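You operate a simulated robot arm through the tools that you are given. There is no shell and no other tool. Be economical: measure what you need, move in short steps, check, and stop when the job is done.

Carry out the task below with a simulated robot arm. There is one attempt and no reset: what you move stays moved.

## Task
Take the blue block and leave it on the yellow list card.
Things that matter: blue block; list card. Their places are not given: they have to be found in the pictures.

Only the result counts: the job must be done as asked and must still hold three seconds after the hand-in. Knocking over, shifting, dropping, spilling or breaking anything else fails it.

## Robot
A 5-joint arm with a two-finger parallel gripper, fixed in place. Base frame: the origin is at the foot of the arm, x ahead of it, y to its left, z up; the work surface is at about z = 0. Readings come in mm, rad, newtons and seconds.
With the tool pointing down near the work surface it reaches from about 260 to 600 mm from the base axis. Its first joint turns from -1.152 to 1.152 rad. The tool tilts only in the upright plane through the base axis and itself; it spins freely about its own axis. Payload 1.57 kg.
Tool frame: the origin (TCP) lies between the finger pads and is the grasp point; the fingertips stand 30 mm ahead of it; z points along the fingers, y is the line along which they close. The gripper opens to 80 mm. The fingers are 17 mm wide and 12 mm thick; the gripper's body (40 by 82 mm) begins 80 mm behind the TCP.
Orientation is that of the tool frame in the base frame, as [roll, pitch, yaw] about the fixed x, y, z axes, in that order (R = Rz(yaw) Ry(pitch) Rx(roll)). With the fingers straight down and closing along the base's y, the tool's x points along the base's -x, its y along +y and its z along -z.

## Interface
- The arm moves only by the tool play_rows. Its argument "motion" is a list of rows, each a list of 7 numbers: the finger opening in mm, from 0 to 80, then the shift along the base's x, y, z in mm, then the turn, a rotation vector about the base's x, y, z in rad. In form: [[grip, x, y, z, rx, ry, rz], ...]. A call has 1 to 10 rows; each row is the pose to reach, as a shift and turn from the pose commanded when the call began. A row lasts 0.2 s, in which the tool goes at most 50 mm and 0.15 rad; a call with a longer step from one row to the next is refused whole, and so is a gripper value outside its range. Where a pose cannot be reached the arm comes as near as it can. A force on the tool above 40 N (or 10 N above the force at the start of the call, whichever is more), or a blocked arm, ends the call early, and 0.2 s more pass. The fingers move at their own pace (about 153 mm/s each) and stop on an object; they squeeze with about 34 N. The grip force told is the motor's: it shows also when the fingers shut on nothing. Time passes only in rows, and 0.2 s behind the last, so rows that repeat a pose let the fingers close. The reply holds the time, the measured pose of the TCP, the force on the tool along the base axes, the opening and the grip force, in the units named above and with some noise.
- Cameras (640 x 400 px; columns grow to the right, rows downward): "scene" is fixed at [51.8, 421.6, 513.2]; the picture's right is [-0.47, -0.88, 0.00], its down [-0.59, 0.31, -0.74] and it looks along [0.66, -0.35, -0.67] (base axes); focal length 376 px, centre (320, 200). "wrist" rides on the gripper at [72, -7, -122] in the tool frame; the picture's right is [0.09, 1.00, 0.00], its down [-0.84, 0.08, -0.54] and it looks along [-0.54, 0.05, 0.84] (tool axes); focal length 238 px, centre (320, 200).
- grab_frame(camera): a new picture of that camera. The clock stands still meanwhile.
- pixel_to_xyz(camera, pixels): there is no depth. For up to 12 entries [column, row, z] of the newest picture of that camera ("zoom" is the newest enlarged one), the place [x, y] in the base frame at which the ray of that pixel passes the height z, good to about 3 mm. The clock stands still meanwhile.
- enlarge(camera, box): a new picture of the part [left, top, right, bottom] of that camera's present view, enlarged. The clock stands still meanwhile.
- close_job(): hands the job in; it is judged then, once.

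Keep the steps short. Do not move on a guess: measure, check each grasp and each placing, and mend mistakes. In all there are 60 turns and 30 pictures (those below and enlarged ones count). Leave the gripper open and the arm clear of the work at the hand-in unless told otherwise, and finish with a single line.

The tools are called after "Emit:" as name(argument=value, ...) on one line, values as JSON. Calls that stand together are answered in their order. play_rows: Moves the arm, as the interface text tells. Its arguments: {"type":"object","properties":{"motion":{"type":"array","items":{"type":"array","items":{"type":"number"}}}},"required":["motion"]} The other tools are called the same way: grab_frame (camera) takes a picture; pixel_to_xyz (camera, pixels) gives the place at which the rays of pixels pass given heights; enlarge (camera, box) takes an enlarged picture of a part of a camera's view; close_job () hands the job in.

At the start:

```text
time_s: 0.0
eef_pos: [289.6, 223.6, 237.8]
tcp_rot: [3.14, 0.001, 3.141]
contact_force: [-0.2, 0.1, -0.2]
finger_gap: 80.0
finger_force: 0.2
```

scene: 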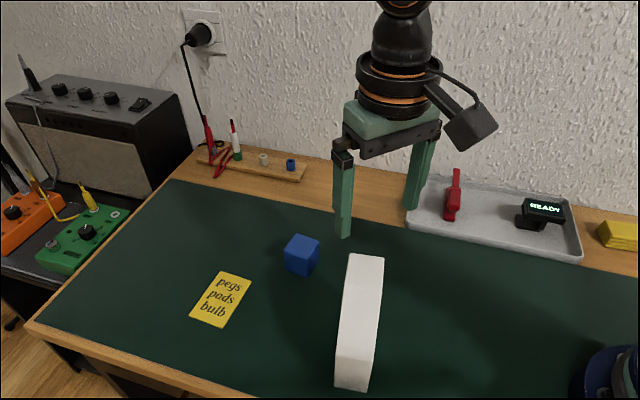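
wrist: 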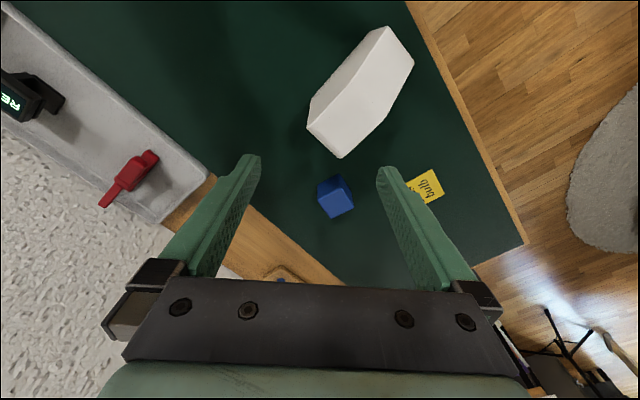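

I see the blue block near scene (302,255), the yellow card near (221,300) and a white box standing next to the block. I'll enlarge that area to measure them.

Emit:
enlarge(camera="scene", box=[180, 210, 400, 348])

```text
2.90 times, centred on (290, 279) of scene
```

zoom: 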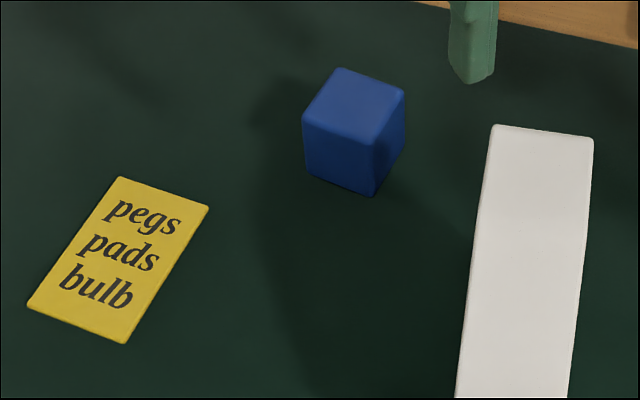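

Next I'll measure the block's base corners (304,172), (372,196), (404,146) and its top corners at trial heights, plus the card's corners and the white box.

Emit:
pixel_to_xyz(camera="zoom", pixels=[[305, 172, 0], [372, 196, 0], [403, 146, 0], [303, 115, 30], [371, 145, 30], [405, 92, 30], [342, 67, 30], [120, 177, 0], [209, 206, 0], [125, 344, 0], [27, 307, 0], [492, 125, 60]])

Emit:
pixel_to_xyz(camera="scene", pixels=[[335, 386, 0], [368, 392, 0], [337, 355, 30], [337, 355, 60], [348, 254, 30], [348, 254, 60], [384, 258, 60], [373, 361, 60]])

```text
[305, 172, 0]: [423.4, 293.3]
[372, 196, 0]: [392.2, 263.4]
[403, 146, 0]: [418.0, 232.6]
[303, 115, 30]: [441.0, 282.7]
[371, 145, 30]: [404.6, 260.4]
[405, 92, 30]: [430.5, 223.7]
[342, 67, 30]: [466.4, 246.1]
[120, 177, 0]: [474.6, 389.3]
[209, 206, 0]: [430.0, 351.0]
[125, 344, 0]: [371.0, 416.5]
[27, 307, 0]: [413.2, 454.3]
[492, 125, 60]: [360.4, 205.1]
```

```text
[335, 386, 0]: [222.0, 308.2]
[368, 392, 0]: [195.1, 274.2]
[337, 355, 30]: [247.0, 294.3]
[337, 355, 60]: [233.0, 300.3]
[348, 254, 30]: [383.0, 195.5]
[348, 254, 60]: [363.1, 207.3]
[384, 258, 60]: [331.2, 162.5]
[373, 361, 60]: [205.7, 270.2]
```

The block's centre is at about (421,263). Its sides are turned by about 35–42° and it is about 45–50 mm tall. The card's centre is at (422,403). The white box is about 80 mm high. I'll rise over to the block with the jaw turned +0.67 rad and staying high, then look from the wrist.

Emit:
play_rows(motion=[[80, 26, 8, 0, 0, 0, 0.134], [80, 52, 16, 0, 0, 0, 0.268], [80, 78, 24, -10, 0, 0, 0.402], [80, 104, 32, -40, 0, 0, 0.536], [80, 131, 39, -70, 0, 0, 0.67], [80, 131, 39, -78, 0, 0, 0.67]])

Emit:
grab_frame(camera="wrist")

Emit:
enlarge(camera="scene", box=[180, 170, 400, 308])

```text
time_s: 1.4
eef_pos: [419.2, 261.5, 159.9]
tcp_rot: [-3.14, 0.0, -2.47]
contact_force: [-1.1, 0.4, 0.4]
finger_gap: 79.7
finger_force: 0.0
```

```text
26 pictures are left
```

wrist: 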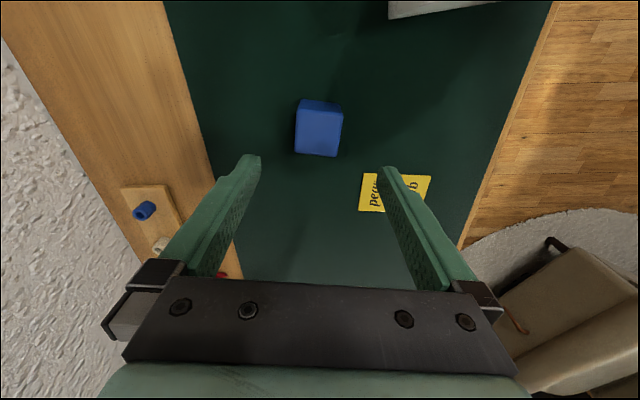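

```text
2.90 times, centred on (290, 239) of scene
```

zoom: 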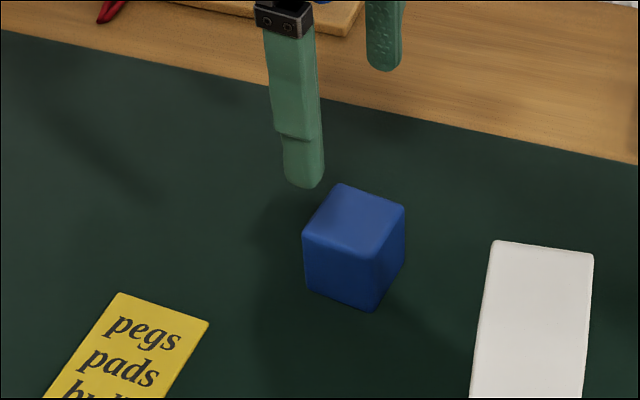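

From the wrist the block sits at (320,127), where the grasp axis meets block height. I'll check its top corners in this view.

Emit:
enlarge(camera="wrist", box=[256, 80, 384, 160])

```text
5.00 times, centred on (320, 120) of wrist
```

zoom: 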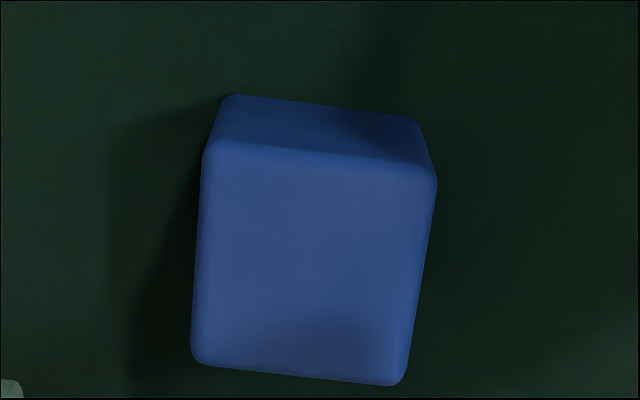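

Emit:
pixel_to_xyz(camera="zoom", pixels=[[205, 145, 42], [437, 172, 42], [405, 386, 42], [191, 365, 42], [228, 95, 0], [418, 120, 0]])

```text
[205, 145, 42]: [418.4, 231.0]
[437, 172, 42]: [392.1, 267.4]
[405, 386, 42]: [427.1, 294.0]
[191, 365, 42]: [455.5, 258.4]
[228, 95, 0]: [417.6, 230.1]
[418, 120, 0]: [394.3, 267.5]
```

The block is about 43 mm cubed, centred at (423,263), with faces at 127°, and the jaw lines up to within about 1°. I'll go down to TCP z≈36, which puts the fingertips at about 6 mm.

Emit:
play_rows(motion=[[80, 3, 1, -35, 0, 0, -0.02], [80, 3, 1, -70, 0, 0, -0.02], [80, 3, 1, -100, 0, 0, -0.02], [80, 3, 1, -124, 0, 0, -0.02], [80, 3, 1, -124, 0, 0, -0.02]])

Emit:
grab_frame(camera="wrist")

```text
time_s: 2.6
eef_pos: [422.8, 265.6, 35.4]
tcp_rot: [3.141, 0.0, -2.493]
contact_force: [0.4, -0.1, -0.9]
finger_gap: 80.1
finger_force: 0.0
```

```text
23 pictures are left
```

wrist: 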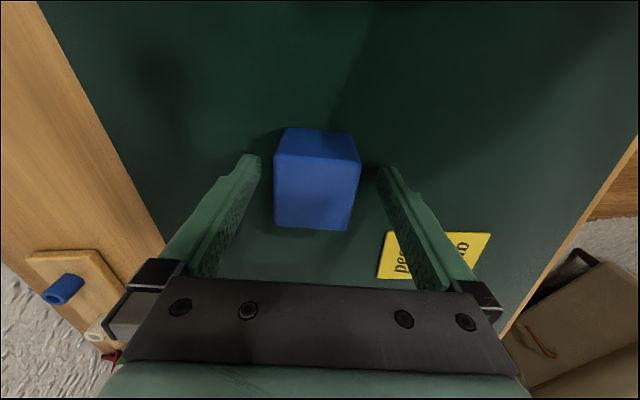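

The block stands between the fingers, centred near (317,185), so I'll close the gripper.

Emit:
play_rows(motion=[[50, 0, 0, 0, 0, 0, 0], [20, 0, 0, 0, 0, 0, 0], [20, 0, 0, 0, 0, 0, 0]])

```text
time_s: 3.4
eef_pos: [422.7, 264.1, 36.9]
tcp_rot: [-3.141, 0.001, -2.492]
contact_force: [-2.1, 0.6, -0.1]
finger_gap: 44.2
finger_force: 33.6
```

The fingers stopped at 44 mm with 34 N, so the block is held. I'll lift it 60 mm and look.

Emit:
play_rows(motion=[[20, 0, 0, 20, 0, 0, 0], [20, 0, 0, 40, 0, 0, 0], [20, 0, 0, 60, 0, 0, 0], [20, 0, 0, 60, 0, 0, 0]])

Emit:
enlarge(camera="scene", box=[180, 170, 400, 308])

Emit:
grab_frame(camera="wrist")

```text
time_s: 4.4
eef_pos: [424.2, 266.1, 97.0]
tcp_rot: [3.141, 0.003, -2.492]
contact_force: [-0.7, 0.0, 0.1]
finger_gap: 44.0
finger_force: 34.5
```

```text
2.90 times, centred on (290, 239) of scene
```

zoom: 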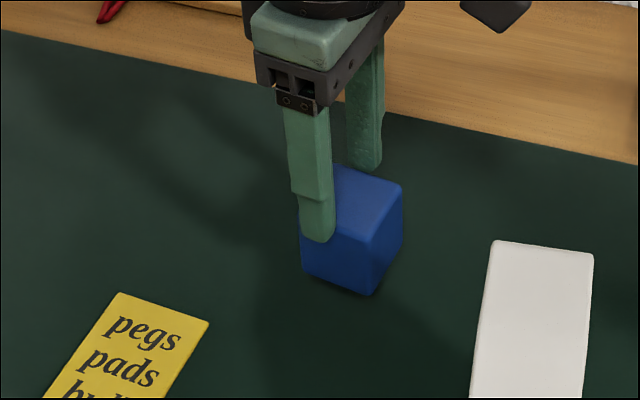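

```text
21 pictures are left
```

wrist: 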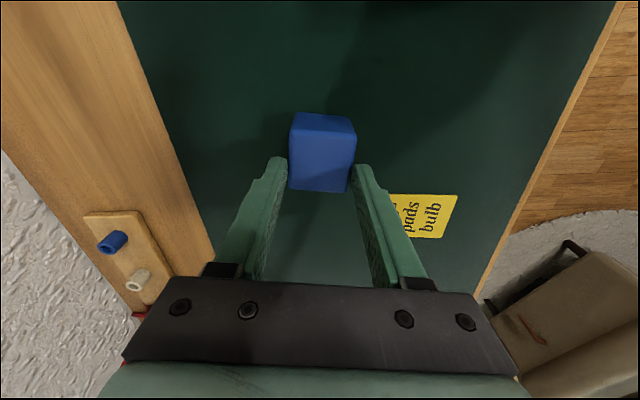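

The fingers rose 60 mm, but the block's lowest corner only moved from zoom row 312 to 295. That means it slipped down in the grip. I'll measure how high it hangs before doing anything else.

Emit:
pixel_to_xyz(camera="zoom", pixels=[[369, 294, 0], [369, 294, 10], [369, 294, 15], [369, 294, 20], [371, 233, 50], [371, 233, 60], [318, 241, 67], [318, 241, 40]])

Emit:
enlarge(camera="scene", box=[250, 200, 350, 262])

```text
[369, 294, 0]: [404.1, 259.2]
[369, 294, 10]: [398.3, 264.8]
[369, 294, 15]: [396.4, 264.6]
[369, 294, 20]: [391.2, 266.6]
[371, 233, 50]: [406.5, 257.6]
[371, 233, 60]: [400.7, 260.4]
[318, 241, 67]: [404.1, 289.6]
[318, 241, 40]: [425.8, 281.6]
```

```text
6.40 times, centred on (300, 231) of scene
```

zoom: 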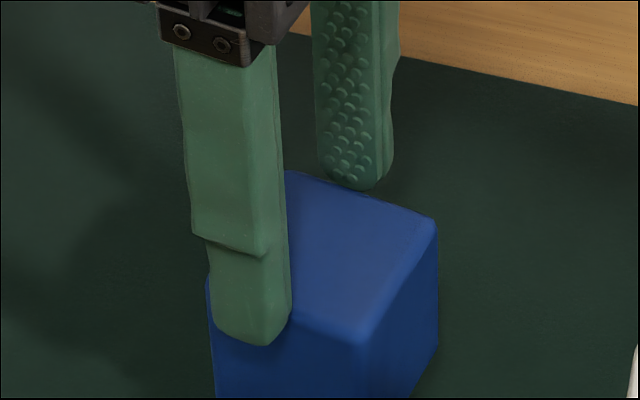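

The block hangs about 17 mm up, held only by the fingertips. I'll lower it gently to the table to take it afresh.

Emit:
play_rows(motion=[[20, 0, 0, -10, 0, 0, 0], [20, 0, 0, -18, 0, 0, 0], [20, 0, 0, -22, 0, 0, 0]])

Emit:
enlarge(camera="scene", box=[180, 170, 400, 308])

```text
time_s: 5.2
eef_pos: [424.3, 266.1, 76.8]
tcp_rot: [-3.14, 0.002, -2.49]
contact_force: [-7.8, -3.5, 27.5]
finger_gap: 44.4
finger_force: 35.0
```

```text
2.90 times, centred on (290, 239) of scene
```

zoom: 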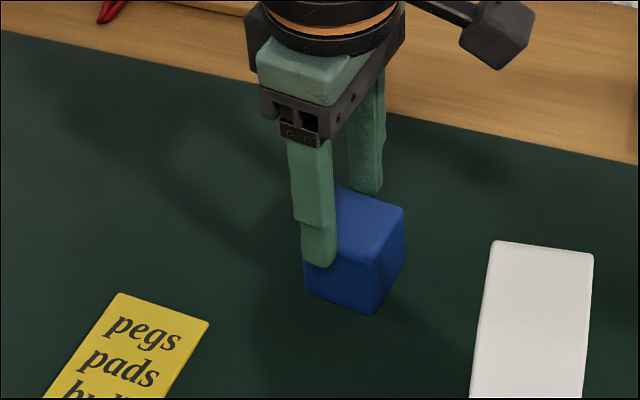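

The block is on the table again; the upward 27 N tells of contact. I'll open the gripper, ease back up a little and look at it.

Emit:
play_rows(motion=[[20, 0, 0, 2, 0, 0, 0], [50, 0, 0, 2, 0, 0, 0], [80, 0, 0, 2, 0, 0, 0], [80, 0, 0, 22, 0, 0, 0]])

Emit:
grab_frame(camera="wrist")

Emit:
enlarge(camera="scene", box=[250, 200, 350, 292])

```text
time_s: 6.2
eef_pos: [422.8, 264.6, 96.5]
tcp_rot: [3.141, 0.002, -2.493]
contact_force: [-0.3, -1.1, 0.9]
finger_gap: 80.0
finger_force: 0.1
```

```text
18 pictures are left
```

wrist: 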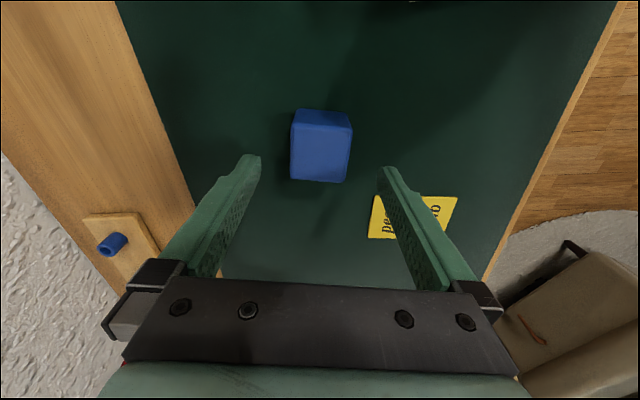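

```text
4.35 times, centred on (300, 246) of scene
```

zoom: 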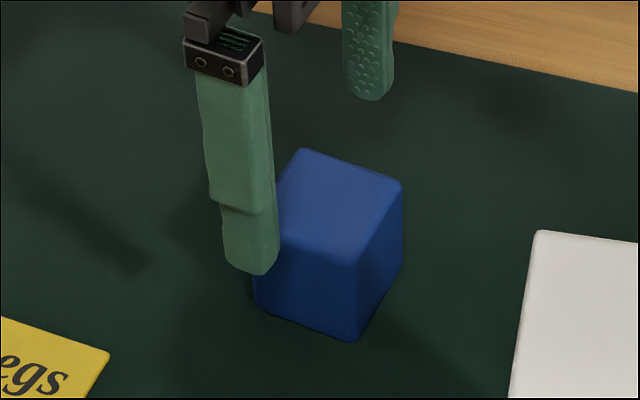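

The block is upright in the same place. I'll go down again for a low, full-pad grip, squeeze for longer with the command at 0, and then lift slowly to test for slip.

Emit:
play_rows(motion=[[80, 0, -1, -30, 0, 0, 0], [80, 0, -1, -55, 0, 0, 0], [80, 0, -1, -63, 0, 0, 0], [80, 0, -1, -63, 0, 0, 0], [40, 0, -1, -63, 0, 0, 0], [0, 0, -1, -63, 0, 0, 0], [0, 0, -1, -63, 0, 0, 0], [0, 0, -1, -63, 0, 0, 0]])

Emit:
play_rows(motion=[[0, 0, 0, 2, 0, 0, 0], [0, 0, 0, 5, 0, 0, 0], [0, 0, 0, 8, 0, 0, 0], [0, 0, 0, 11, 0, 0, 0], [0, 0, 0, 14, 0, 0, 0], [0, 0, 0, 16, 0, 0, 0]])

Emit:
enlarge(camera="scene", box=[250, 200, 350, 292])

```text
time_s: 8.0
eef_pos: [423.1, 263.9, 33.3]
tcp_rot: [3.141, -0.001, -2.492]
contact_force: [-0.3, 0.2, -0.7]
finger_gap: 44.2
finger_force: 34.0
```

```text
time_s: 9.4
eef_pos: [423.8, 261.4, 50.3]
tcp_rot: [-3.14, -0.002, -2.493]
contact_force: [0.0, 0.0, -0.9]
finger_gap: 44.6
finger_force: 33.6
```

```text
4.35 times, centred on (300, 246) of scene
```

zoom: 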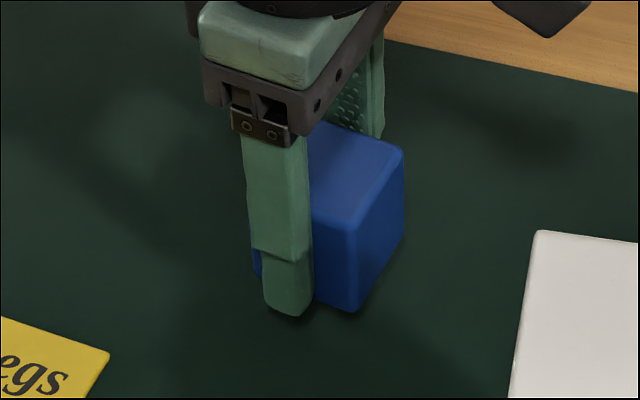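

The lowest corner rose from row 342 to 313, which matches the 16 mm lift, so this time it came up with the fingers. I'll hold still for 1 s and check for creep.

Emit:
play_rows(motion=[[0, 0, 0, 0, 0, 0, 0], [0, 0, 0, 0, 0, 0, 0], [0, 0, 0, 0, 0, 0, 0], [0, 0, 0, 0, 0, 0, 0], [0, 0, 0, 0, 0, 0, 0]])

Emit:
enlarge(camera="scene", box=[250, 200, 350, 292])

```text
time_s: 10.6
eef_pos: [423.2, 262.6, 49.6]
tcp_rot: [3.141, 0.001, -2.492]
contact_force: [0.1, -0.1, 0.5]
finger_gap: 44.3
finger_force: 34.1
```

```text
4.35 times, centred on (300, 246) of scene
```

zoom: 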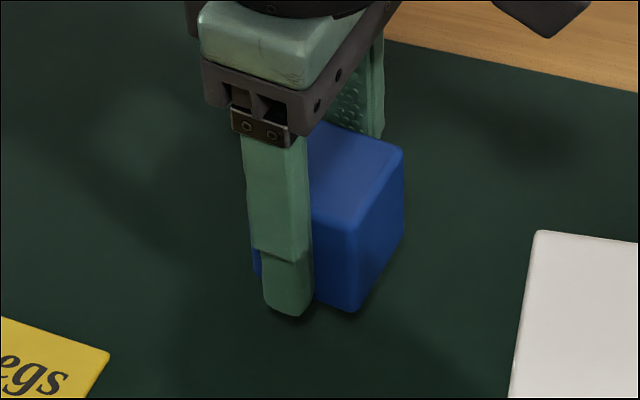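

It hasn't crept at all. I'll carry it slowly and low toward the card: 70 mm in +y first, then check.

Emit:
play_rows(motion=[[0, 0, 3, 0, 0, 0, 0], [0, 0, 10, 0, 0, 0, 0.01], [0, 0, 18, 0, 0, 0, 0.02], [0, 0, 26, 0, 0, 0, 0.03], [0, 0, 34, 0, 0, 0, 0.04], [0, 0, 42, 0, 0, 0, 0.05], [0, 0, 50, 0, 0, 0, 0.06], [0, 0, 58, 0, 0, 0, 0.06], [0, 0, 65, 0, 0, 0, 0.06], [0, 0, 70, 0, 0, 0, 0.06]])

Emit:
enlarge(camera="scene", box=[170, 190, 350, 340])

```text
time_s: 12.8
eef_pos: [424.3, 332.5, 49.0]
tcp_rot: [-3.141, -0.001, -2.43]
contact_force: [0.4, 0.2, -1.3]
finger_gap: 44.3
finger_force: 34.0
```

```text
2.67 times, centred on (260, 265) of scene
```

zoom: 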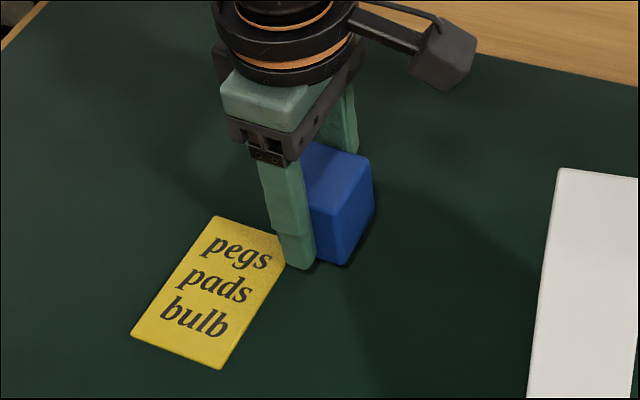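

It's still held and the card hasn't moved. I'll go the remaining 70 mm to sit over the card's centre at (422,403).

Emit:
play_rows(motion=[[0, 0, 3, 0, 0, 0, 0], [0, 0, 10, 0, 0, 0, 0], [0, 0, 18, 0, 0, 0, 0], [0, 0, 26, 0, 0, 0, 0], [0, 0, 34, 0, 0, 0, 0], [0, 0, 42, 0, 0, 0, 0], [0, 0, 50, 0, 0, 0, 0], [0, -1, 58, 0, 0, 0, 0], [0, -1, 65, 0, 0, 0, 0], [0, -1, 70, 0, 0, 0, 0]])

Emit:
enlarge(camera="scene", box=[140, 200, 320, 350])

Emit:
grab_frame(camera="wrist")

```text
time_s: 15.0
eef_pos: [423.1, 402.7, 49.6]
tcp_rot: [3.141, 0.0, -2.431]
contact_force: [-0.4, -0.2, -0.1]
finger_gap: 44.5
finger_force: 34.1
```

```text
2.67 times, centred on (230, 275) of scene
```

zoom: 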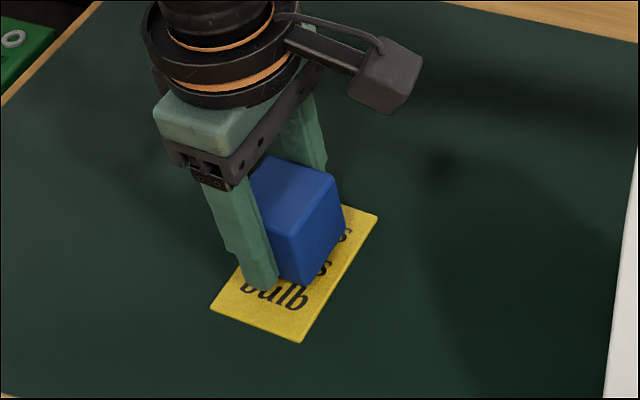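

```text
12 pictures are left
```

wrist: 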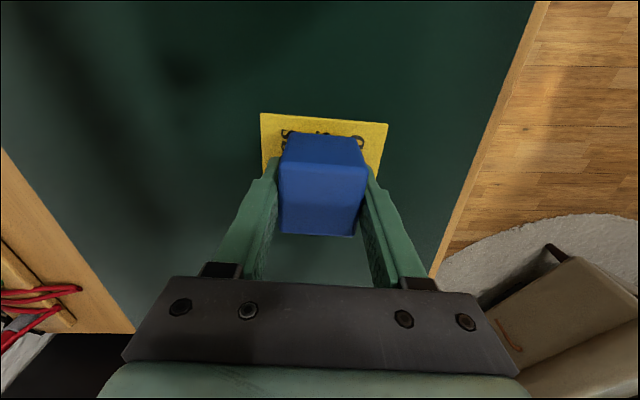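

The block hangs over the card. I'll check it against the card's corners in both views.

Emit:
pixel_to_xyz(camera="zoom", pixels=[[378, 215, 1], [300, 342, 1], [211, 308, 1], [305, 284, 16], [347, 222, 16], [295, 233, 60], [339, 178, 60], [268, 155, 60]])

Emit:
pixel_to_xyz(camera="wrist", pixels=[[261, 113, 1], [388, 124, 1], [282, 168, 60], [367, 172, 60], [354, 236, 60], [279, 233, 60], [288, 133, 16], [356, 137, 16]])

```text
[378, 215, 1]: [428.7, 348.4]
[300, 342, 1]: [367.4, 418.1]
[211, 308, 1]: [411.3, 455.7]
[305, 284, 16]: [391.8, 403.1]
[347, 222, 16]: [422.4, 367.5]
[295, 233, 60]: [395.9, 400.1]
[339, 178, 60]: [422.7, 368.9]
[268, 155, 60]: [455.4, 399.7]
```

```text
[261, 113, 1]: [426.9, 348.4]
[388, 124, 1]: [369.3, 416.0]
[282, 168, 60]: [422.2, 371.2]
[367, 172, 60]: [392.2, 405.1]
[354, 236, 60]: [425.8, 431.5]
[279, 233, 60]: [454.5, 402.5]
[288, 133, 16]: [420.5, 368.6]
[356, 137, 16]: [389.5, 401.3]
```

The block's centre is at (423,400.5) and the card's is at (420,402), so the whole base fits on the card. I'll trim by (-2,+1) and lower gently by 15 mm.

Emit:
play_rows(motion=[[0, -2, 1, -3, 0, 0, 0], [0, -2, 1, -6, 0, 0, 0], [0, -2, 1, -9, 0, 0, 0], [0, -2, 1, -12, 0, 0, 0], [0, -2, 1, -14, 0, 0, 0], [0, -2, 1, -15, 0, 0, 0]])

Emit:
enlarge(camera="scene", box=[180, 220, 290, 350])

```text
time_s: 16.4
eef_pos: [420.9, 403.7, 36.1]
tcp_rot: [3.141, 0.003, -2.432]
contact_force: [-3.2, -1.1, 15.8]
finger_gap: 44.4
finger_force: 34.0
```

```text
3.08 times, centred on (235, 285) of scene
```

zoom: 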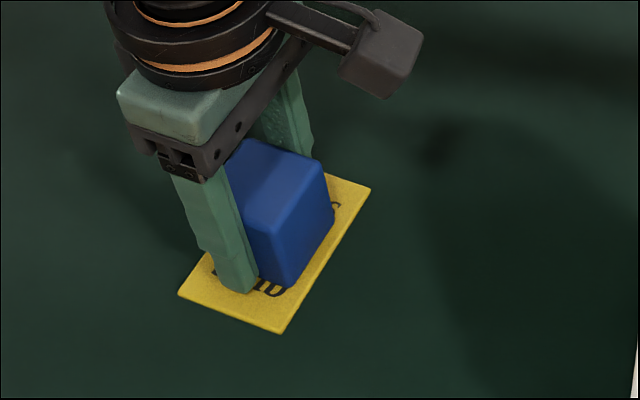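

The 15.8 N upward force shows the block is resting on the card. I'll ease off 1 mm, open the gripper, and rise straight up.

Emit:
play_rows(motion=[[0, 0, 0, 1, 0, 0, 0], [50, 0, 0, 1, 0, 0, 0], [65, 0, 0, 1, 0, 0, 0], [80, 0, 0, 1, 0, 0, 0], [80, 0, 0, 1, 0, 0, 0], [80, 0, 0, 20, 0, 0, 0], [80, 0, 0, 50, 0, 0, 0], [80, 0, 0, 85, 0, 0, 0], [80, 0, 0, 120, 0, 0, 0]])

Emit:
play_rows(motion=[[80, -30, -30, 15, 0, 0, 0], [80, -60, -65, 30, 0, 0, 0], [80, -90, -100, 45, 0, 0, 0], [80, -90, -100, 45, 0, 0, 0]])

Emit:
enlarge(camera="scene", box=[180, 220, 290, 350])

Emit:
grab_frame(camera="scene")

```text
time_s: 18.4
eef_pos: [420.9, 401.2, 154.3]
tcp_rot: [3.141, 0.001, -2.43]
contact_force: [0.3, 0.1, 0.1]
finger_gap: 79.8
finger_force: 0.1
```

```text
time_s: 19.4
eef_pos: [332.2, 304.3, 199.8]
tcp_rot: [-3.141, -0.001, -2.432]
contact_force: [0.0, 0.0, -0.8]
finger_gap: 80.0
finger_force: 0.0
```

```text
3.08 times, centred on (235, 285) of scene
```

zoom: 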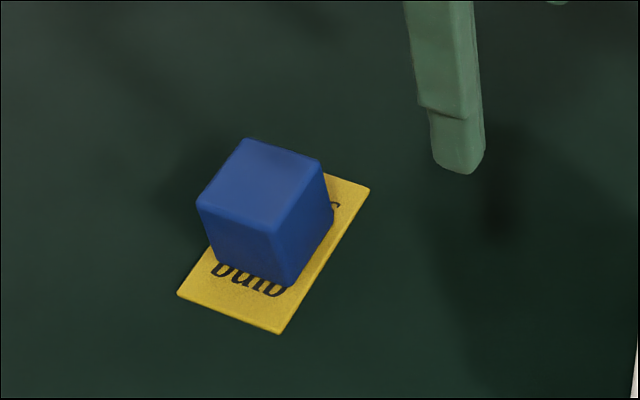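

```text
9 pictures are left
```

scene: 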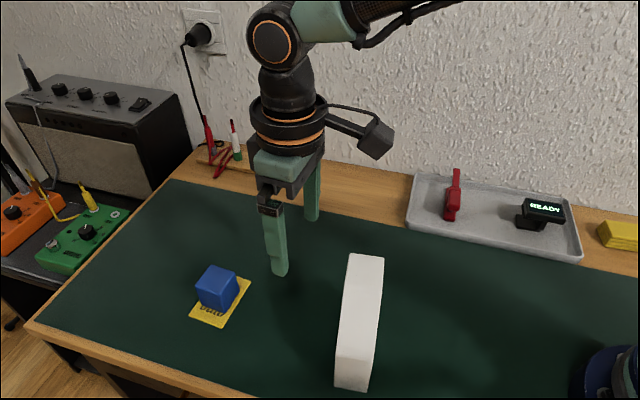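

The block stands flat on the card, which hasn't moved. The white box is where it was, the gripper is open, and the arm is clear, so I'll hand in.

Emit:
close_job()

```text
The job is handed in.
```

The blue block is resting on the yellow list card, with nothing else moved and the arm clear; it slipped in the grip on the first lift, so I set it down and took it again.
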